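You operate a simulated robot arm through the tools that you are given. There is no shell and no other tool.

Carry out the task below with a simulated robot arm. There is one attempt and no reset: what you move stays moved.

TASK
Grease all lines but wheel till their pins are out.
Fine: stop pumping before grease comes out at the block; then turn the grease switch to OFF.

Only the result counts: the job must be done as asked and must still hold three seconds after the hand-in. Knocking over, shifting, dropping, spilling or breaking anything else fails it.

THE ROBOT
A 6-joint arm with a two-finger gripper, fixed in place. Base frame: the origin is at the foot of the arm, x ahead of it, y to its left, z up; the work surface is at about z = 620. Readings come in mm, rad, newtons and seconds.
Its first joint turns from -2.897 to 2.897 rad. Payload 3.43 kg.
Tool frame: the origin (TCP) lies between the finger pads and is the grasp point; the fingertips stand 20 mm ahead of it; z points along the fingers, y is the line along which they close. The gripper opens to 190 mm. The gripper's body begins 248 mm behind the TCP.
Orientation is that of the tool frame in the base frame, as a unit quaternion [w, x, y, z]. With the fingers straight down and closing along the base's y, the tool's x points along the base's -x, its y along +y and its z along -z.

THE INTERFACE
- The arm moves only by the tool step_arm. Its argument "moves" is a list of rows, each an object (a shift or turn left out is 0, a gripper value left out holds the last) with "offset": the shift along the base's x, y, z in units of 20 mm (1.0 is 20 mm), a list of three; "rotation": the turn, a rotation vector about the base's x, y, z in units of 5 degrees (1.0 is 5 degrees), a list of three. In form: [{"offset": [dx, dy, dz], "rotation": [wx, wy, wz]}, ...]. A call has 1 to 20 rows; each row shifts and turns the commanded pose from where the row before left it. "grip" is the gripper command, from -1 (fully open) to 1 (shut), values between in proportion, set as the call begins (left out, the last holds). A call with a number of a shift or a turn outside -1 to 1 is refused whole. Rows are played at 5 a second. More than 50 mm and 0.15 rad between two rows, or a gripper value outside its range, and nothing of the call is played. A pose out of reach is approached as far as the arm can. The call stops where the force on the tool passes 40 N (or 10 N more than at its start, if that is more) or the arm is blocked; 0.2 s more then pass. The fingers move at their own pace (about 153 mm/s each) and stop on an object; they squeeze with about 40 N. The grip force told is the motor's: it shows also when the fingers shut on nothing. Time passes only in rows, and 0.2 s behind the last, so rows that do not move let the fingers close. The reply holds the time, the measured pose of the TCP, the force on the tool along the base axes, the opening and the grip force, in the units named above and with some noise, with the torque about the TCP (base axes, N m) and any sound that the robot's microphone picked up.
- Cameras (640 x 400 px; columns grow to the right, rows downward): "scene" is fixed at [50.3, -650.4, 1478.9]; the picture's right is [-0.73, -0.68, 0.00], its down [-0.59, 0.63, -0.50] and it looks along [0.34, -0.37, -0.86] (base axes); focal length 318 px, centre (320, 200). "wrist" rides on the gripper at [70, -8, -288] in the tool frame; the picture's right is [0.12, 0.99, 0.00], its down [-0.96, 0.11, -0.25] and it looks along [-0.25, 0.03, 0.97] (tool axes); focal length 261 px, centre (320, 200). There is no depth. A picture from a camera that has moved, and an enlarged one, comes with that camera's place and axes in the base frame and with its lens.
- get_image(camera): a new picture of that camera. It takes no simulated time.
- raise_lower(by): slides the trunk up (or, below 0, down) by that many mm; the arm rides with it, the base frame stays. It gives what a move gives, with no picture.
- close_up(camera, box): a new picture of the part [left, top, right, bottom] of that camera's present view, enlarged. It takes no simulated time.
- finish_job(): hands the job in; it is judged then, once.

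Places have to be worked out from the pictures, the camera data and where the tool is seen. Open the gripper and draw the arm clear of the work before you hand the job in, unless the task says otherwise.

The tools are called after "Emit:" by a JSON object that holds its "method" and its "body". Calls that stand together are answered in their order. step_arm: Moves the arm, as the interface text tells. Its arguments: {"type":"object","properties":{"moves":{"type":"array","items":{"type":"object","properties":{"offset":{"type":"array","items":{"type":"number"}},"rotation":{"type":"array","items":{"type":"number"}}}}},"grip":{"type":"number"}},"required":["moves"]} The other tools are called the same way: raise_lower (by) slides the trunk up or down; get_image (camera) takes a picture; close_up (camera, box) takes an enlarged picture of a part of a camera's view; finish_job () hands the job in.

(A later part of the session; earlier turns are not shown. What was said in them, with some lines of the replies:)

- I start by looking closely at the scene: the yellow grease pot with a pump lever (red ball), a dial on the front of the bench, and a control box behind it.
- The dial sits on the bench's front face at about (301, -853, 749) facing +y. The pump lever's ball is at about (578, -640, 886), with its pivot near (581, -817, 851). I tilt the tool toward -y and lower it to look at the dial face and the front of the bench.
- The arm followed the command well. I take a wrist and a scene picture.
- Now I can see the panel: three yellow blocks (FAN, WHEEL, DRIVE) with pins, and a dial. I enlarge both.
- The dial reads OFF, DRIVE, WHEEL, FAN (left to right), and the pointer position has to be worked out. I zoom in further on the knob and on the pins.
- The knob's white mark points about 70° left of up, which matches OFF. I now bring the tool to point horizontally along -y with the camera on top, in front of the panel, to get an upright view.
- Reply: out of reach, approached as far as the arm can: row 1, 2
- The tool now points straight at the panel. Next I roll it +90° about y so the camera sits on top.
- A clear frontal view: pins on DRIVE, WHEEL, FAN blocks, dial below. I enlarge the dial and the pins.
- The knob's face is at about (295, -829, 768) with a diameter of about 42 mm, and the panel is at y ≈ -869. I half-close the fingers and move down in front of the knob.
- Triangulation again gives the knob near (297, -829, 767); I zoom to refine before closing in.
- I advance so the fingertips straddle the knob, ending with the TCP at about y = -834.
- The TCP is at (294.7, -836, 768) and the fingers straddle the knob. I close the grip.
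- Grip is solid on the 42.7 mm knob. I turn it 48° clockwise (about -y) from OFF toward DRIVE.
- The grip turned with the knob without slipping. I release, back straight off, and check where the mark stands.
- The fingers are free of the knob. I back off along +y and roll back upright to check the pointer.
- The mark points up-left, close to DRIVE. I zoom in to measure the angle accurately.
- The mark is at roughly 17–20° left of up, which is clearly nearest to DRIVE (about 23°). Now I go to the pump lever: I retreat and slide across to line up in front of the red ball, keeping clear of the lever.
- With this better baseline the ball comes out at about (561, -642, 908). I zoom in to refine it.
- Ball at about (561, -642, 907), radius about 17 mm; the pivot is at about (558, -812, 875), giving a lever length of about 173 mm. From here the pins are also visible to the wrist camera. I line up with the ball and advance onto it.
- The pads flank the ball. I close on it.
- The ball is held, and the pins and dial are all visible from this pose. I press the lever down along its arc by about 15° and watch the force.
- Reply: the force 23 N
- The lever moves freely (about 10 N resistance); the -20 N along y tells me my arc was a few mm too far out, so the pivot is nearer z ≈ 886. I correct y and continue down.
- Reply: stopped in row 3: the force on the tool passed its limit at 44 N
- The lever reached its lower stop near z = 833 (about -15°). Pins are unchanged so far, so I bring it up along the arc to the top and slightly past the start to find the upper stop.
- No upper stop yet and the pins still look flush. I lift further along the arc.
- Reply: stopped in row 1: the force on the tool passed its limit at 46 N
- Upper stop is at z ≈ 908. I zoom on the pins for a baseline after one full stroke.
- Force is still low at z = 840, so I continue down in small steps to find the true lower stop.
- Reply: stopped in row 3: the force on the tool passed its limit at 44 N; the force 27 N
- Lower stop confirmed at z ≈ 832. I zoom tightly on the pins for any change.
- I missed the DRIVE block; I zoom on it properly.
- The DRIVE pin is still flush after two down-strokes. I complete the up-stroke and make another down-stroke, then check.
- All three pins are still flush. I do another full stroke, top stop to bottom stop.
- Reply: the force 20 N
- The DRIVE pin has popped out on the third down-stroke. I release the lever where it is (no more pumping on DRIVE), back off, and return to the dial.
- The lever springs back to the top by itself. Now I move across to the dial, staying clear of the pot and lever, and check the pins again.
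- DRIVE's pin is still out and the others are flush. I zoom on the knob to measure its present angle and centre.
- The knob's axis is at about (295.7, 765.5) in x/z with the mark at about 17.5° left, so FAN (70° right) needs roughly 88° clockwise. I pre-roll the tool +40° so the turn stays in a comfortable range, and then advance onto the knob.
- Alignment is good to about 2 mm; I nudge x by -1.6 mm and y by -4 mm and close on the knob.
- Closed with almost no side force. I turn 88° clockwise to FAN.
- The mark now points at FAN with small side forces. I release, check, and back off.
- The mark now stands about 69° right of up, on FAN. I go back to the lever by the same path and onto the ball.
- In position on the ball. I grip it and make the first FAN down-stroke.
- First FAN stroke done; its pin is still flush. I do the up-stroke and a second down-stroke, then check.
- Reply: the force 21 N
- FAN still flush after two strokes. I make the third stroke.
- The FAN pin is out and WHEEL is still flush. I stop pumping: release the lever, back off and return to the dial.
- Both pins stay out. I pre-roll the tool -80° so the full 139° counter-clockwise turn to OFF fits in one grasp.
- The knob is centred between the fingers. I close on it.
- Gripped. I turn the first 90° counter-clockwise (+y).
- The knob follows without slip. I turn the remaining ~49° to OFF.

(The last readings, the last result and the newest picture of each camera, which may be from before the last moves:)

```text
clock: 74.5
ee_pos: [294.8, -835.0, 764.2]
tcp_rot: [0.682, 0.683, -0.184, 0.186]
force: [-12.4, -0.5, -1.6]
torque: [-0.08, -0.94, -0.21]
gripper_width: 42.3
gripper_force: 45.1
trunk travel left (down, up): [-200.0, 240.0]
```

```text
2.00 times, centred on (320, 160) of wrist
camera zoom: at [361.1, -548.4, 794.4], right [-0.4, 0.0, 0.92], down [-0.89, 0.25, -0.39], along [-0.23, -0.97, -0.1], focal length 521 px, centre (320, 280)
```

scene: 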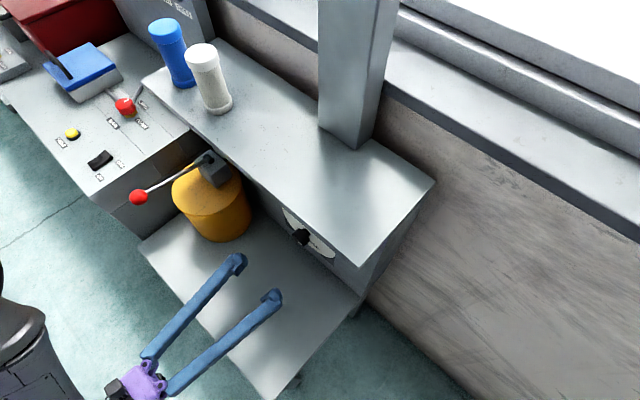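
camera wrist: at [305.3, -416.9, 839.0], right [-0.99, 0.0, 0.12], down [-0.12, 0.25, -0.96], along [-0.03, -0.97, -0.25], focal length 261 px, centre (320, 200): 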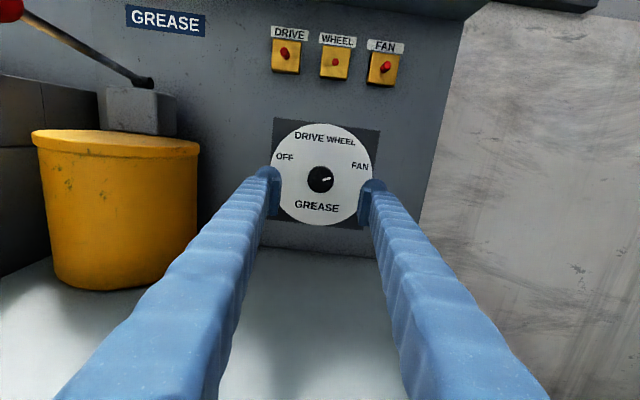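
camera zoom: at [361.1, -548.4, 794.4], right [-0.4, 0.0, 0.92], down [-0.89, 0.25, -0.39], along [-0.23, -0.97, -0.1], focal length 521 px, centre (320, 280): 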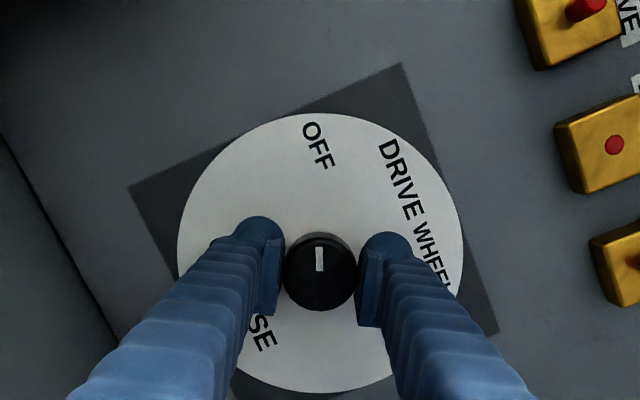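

The mark points at OFF. I release, back off and check the final position.

Emit:
{"method": "step_arm", "body": {"grip": 0.05, "moves": [{}, {}]}}

Emit:
{"method": "close_up", "body": {"camera": "wrist", "box": [200, 60, 440, 260]}}

Emit:
{"method": "step_arm", "body": {"moves": [{"offset": [0, 0.9, 0]}, {"offset": [0, 0.9, 0]}, {"offset": [0, 0.9, 0]}, {"offset": [0, 0.9, 0.1], "rotation": [0, -0.99, 0]}, {"offset": [0, 0.9, 0.2], "rotation": [0, -0.99, 0]}, {"offset": [0, 0.9, 0.3], "rotation": [0, -0.99, 0]}, {"offset": [0, 0.9, 0.4], "rotation": [0, -0.99, 0]}, {"offset": [0, 0.4, 0.5], "rotation": [0, -0.99, 0]}, {"offset": [0, 0, 0.7], "rotation": [0, -0.99, 0]}, {"offset": [0, 0, 0.8], "rotation": [0, -0.99, 0]}, {"offset": [0, 0, 0.8], "rotation": [0, -0.99, 0]}, {"offset": [0, 0, 0.8], "rotation": [0, -0.99, 0]}, {"offset": [0, 0, 0.8], "rotation": [0, -0.99, 0]}, {"rotation": [0, -0.99, 0]}, {"rotation": [0, -0.99, 0]}]}}

Emit:
{"method": "get_image", "body": {"camera": "wrist"}}

Emit:
{"method": "close_up", "body": {"camera": "wrist", "box": [262, 80, 402, 290]}}

```text
clock: 75.1
ee_pos: [295.5, -835.5, 765.0]
tcp_rot: [0.681, 0.684, -0.184, 0.186]
force: [-0.3, 0.1, -0.2]
torque: [-0.01, 0.01, 0.03]
gripper_width: 90.3
gripper_force: 0.0
trunk travel left (down, up): [-200.0, 240.0]
```

```text
2.00 times, centred on (320, 160) of wrist
camera zoom: at [361.9, -548.0, 794.1], right [-0.4, 0.0, 0.92], down [-0.89, 0.25, -0.39], along [-0.22, -0.97, -0.1], focal length 521 px, centre (320, 280)
```

zoom: 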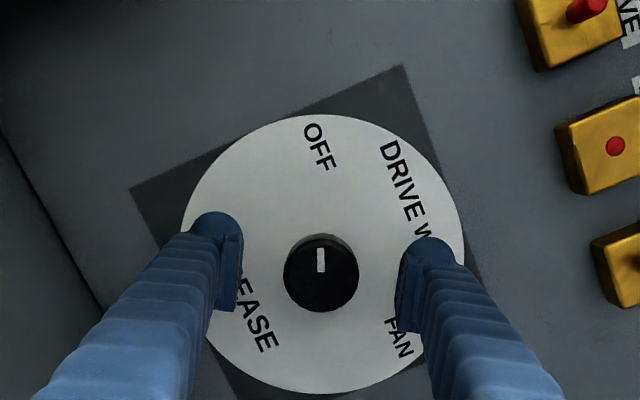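

```text
clock: 78.3
ee_pos: [295.9, -701.1, 872.3]
tcp_rot: [0.5, 0.502, -0.498, 0.499]
force: [-0.9, 0.5, -0.4]
torque: [-0.03, -0.01, -0.04]
gripper_width: 90.2
gripper_force: 0.1
trunk travel left (down, up): [-200.0, 240.0]
```

```text
taken
camera wrist: at [304.3, -414.9, 942.9], right [-0.99, 0.0, 0.12], down [-0.12, 0.25, -0.96], along [-0.03, -0.97, -0.25], focal length 261 px, centre (320, 200)
```

wrist: 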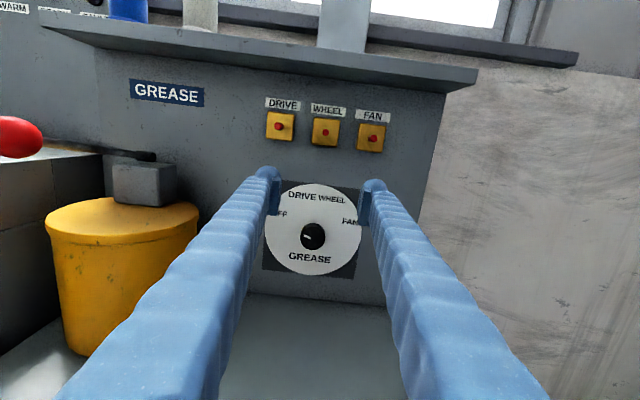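

```text
1.90 times, centred on (332, 185) of wrist
camera zoom: at [304.3, -414.9, 942.9], right [-0.99, 0.0, 0.12], down [-0.12, 0.25, -0.96], along [-0.03, -0.97, -0.25], focal length 496 px, centre (297, 229)
```

zoom: 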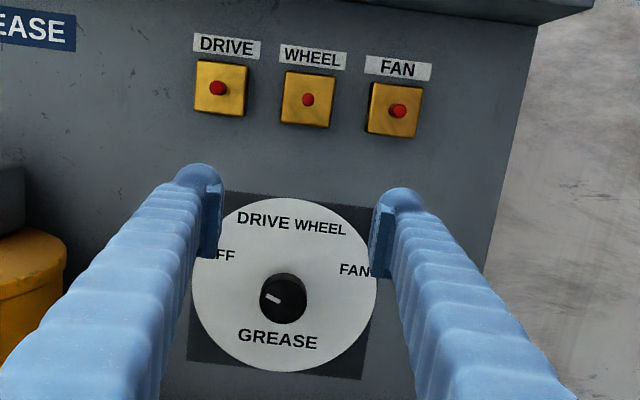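

I zoom in to measure the mark's final angle and inspect the pins and blocks for any grease.

Emit:
{"method": "close_up", "body": {"camera": "wrist", "box": [298, 221, 328, 251]}}

Emit:
{"method": "close_up", "body": {"camera": "wrist", "box": [255, 90, 395, 160]}}

Emit:
{"method": "get_image", "body": {"camera": "scene"}}

```text
13.33 times, centred on (313, 236) of wrist
camera zoom: at [304.3, -414.9, 942.9], right [-0.99, 0.0, 0.12], down [-0.12, 0.25, -0.96], along [-0.03, -0.97, -0.25], focal length 3475 px, centre (413, -280)
```

zoom: 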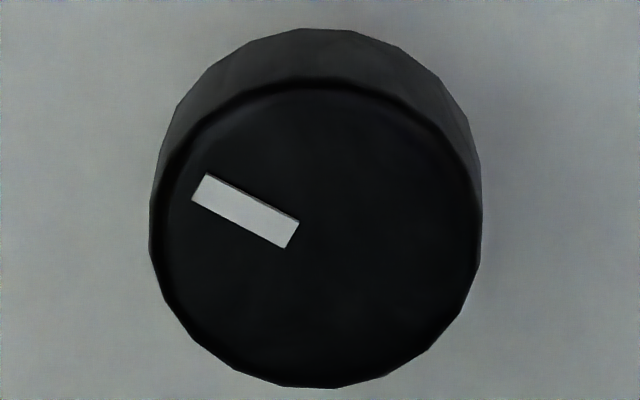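

```text
4.57 times, centred on (325, 125) of wrist
camera zoom: at [304.3, -414.9, 942.9], right [-0.99, 0.0, 0.12], down [-0.12, 0.25, -0.96], along [-0.03, -0.97, -0.25], focal length 1192 px, centre (297, 543)
```

zoom: 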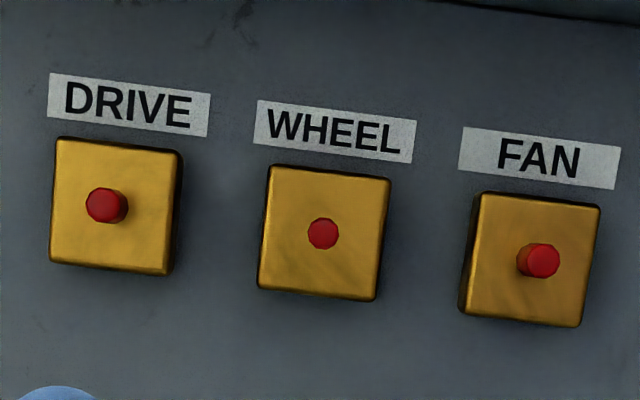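

```text
taken
```

scene: 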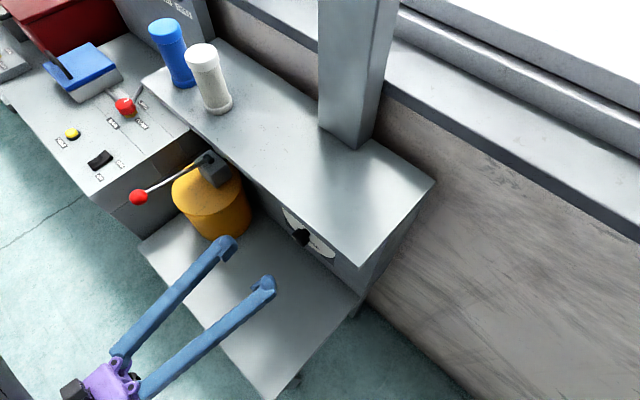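

OFF is set (mark about 69° left, as at the start), DRIVE and FAN pins are out, WHEEL is in, and no grease is showing. I open the gripper and draw the arm clear.

Emit:
{"method": "step_arm", "body": {"grip": -1, "moves": [{"offset": [0.2, 0.2, 0.8]}, {"offset": [0.2, 0.2, 0.8]}, {"offset": [0.2, 0.2, 0.8]}, {"offset": [0.2, 0.2, 0.8]}, {"offset": [0.2, 0.2, 0.8]}, {"offset": [0.2, 0.2, 0.8]}, {"offset": [0.2, 0.2, 0.8]}]}}

Emit:
{"method": "get_image", "body": {"camera": "wrist"}}

Emit:
{"method": "close_up", "body": {"camera": "wrist", "box": [230, 150, 420, 310]}}

Emit:
{"method": "get_image", "body": {"camera": "scene"}}

```text
clock: 79.9
ee_pos: [323.4, -673.8, 983.1]
tcp_rot: [0.5, 0.502, -0.498, 0.499]
force: [-0.2, -1.2, 1.3]
torque: [0.02, 0.02, 0.02]
gripper_width: 190.1
gripper_force: 0.0
trunk travel left (down, up): [-200.0, 240.0]
```

```text
taken
camera wrist: at [333.2, -385.7, 1054.4], right [-0.99, 0.0, 0.12], down [-0.12, 0.25, -0.96], along [-0.03, -0.97, -0.25], focal length 261 px, centre (320, 200)
```

wrist: 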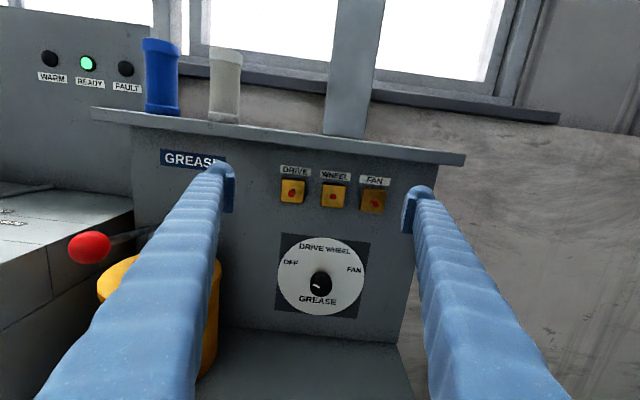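

```text
2.50 times, centred on (325, 230) of wrist
camera zoom: at [333.2, -385.7, 1054.4], right [-0.99, 0.0, 0.12], down [-0.12, 0.25, -0.96], along [-0.03, -0.97, -0.25], focal length 652 px, centre (308, 125)
```

zoom: 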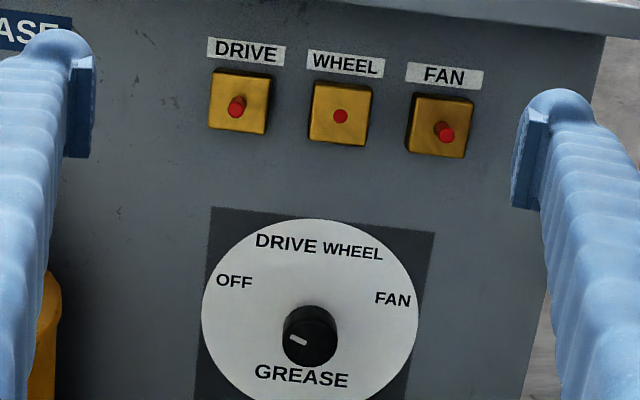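

```text
taken
```

scene: 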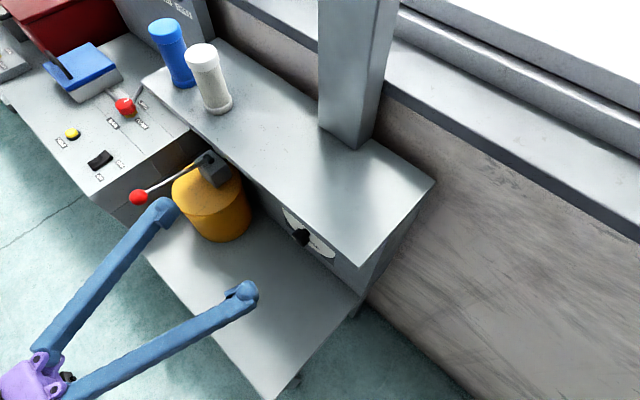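

The arm is clear and the gripper is open. The dial is at OFF, the DRIVE and FAN pins are out, WHEEL is untouched, and nothing else has moved. I hand the job in.

Emit:
{"method": "finish_job", "body": {}}

```text
The job is handed in.
```

The DRIVE and FAN lines are greased and their pins are out. WHEEL was left alone and its pin is still in. I've handed the job in; no verdict came back with it.

- **Pumping:** each of the two lines took three down-strokes. I checked the pins after nearly every stroke and stopped as soon as the pin came out. No grease was visible at the blocks in the pictures.
- **Dial setting for DRIVE:** the pointer sat about 6° past the DRIVE mark while I pumped. Only the DRIVE pin moved.
- **Grease switch:** it is back at OFF, within about 2° of where it started.
- **Clearing up:** the pump lever springs back up on its own, the gripper is open and the arm is clear of the bench. I saw nothing else moved or spilled.
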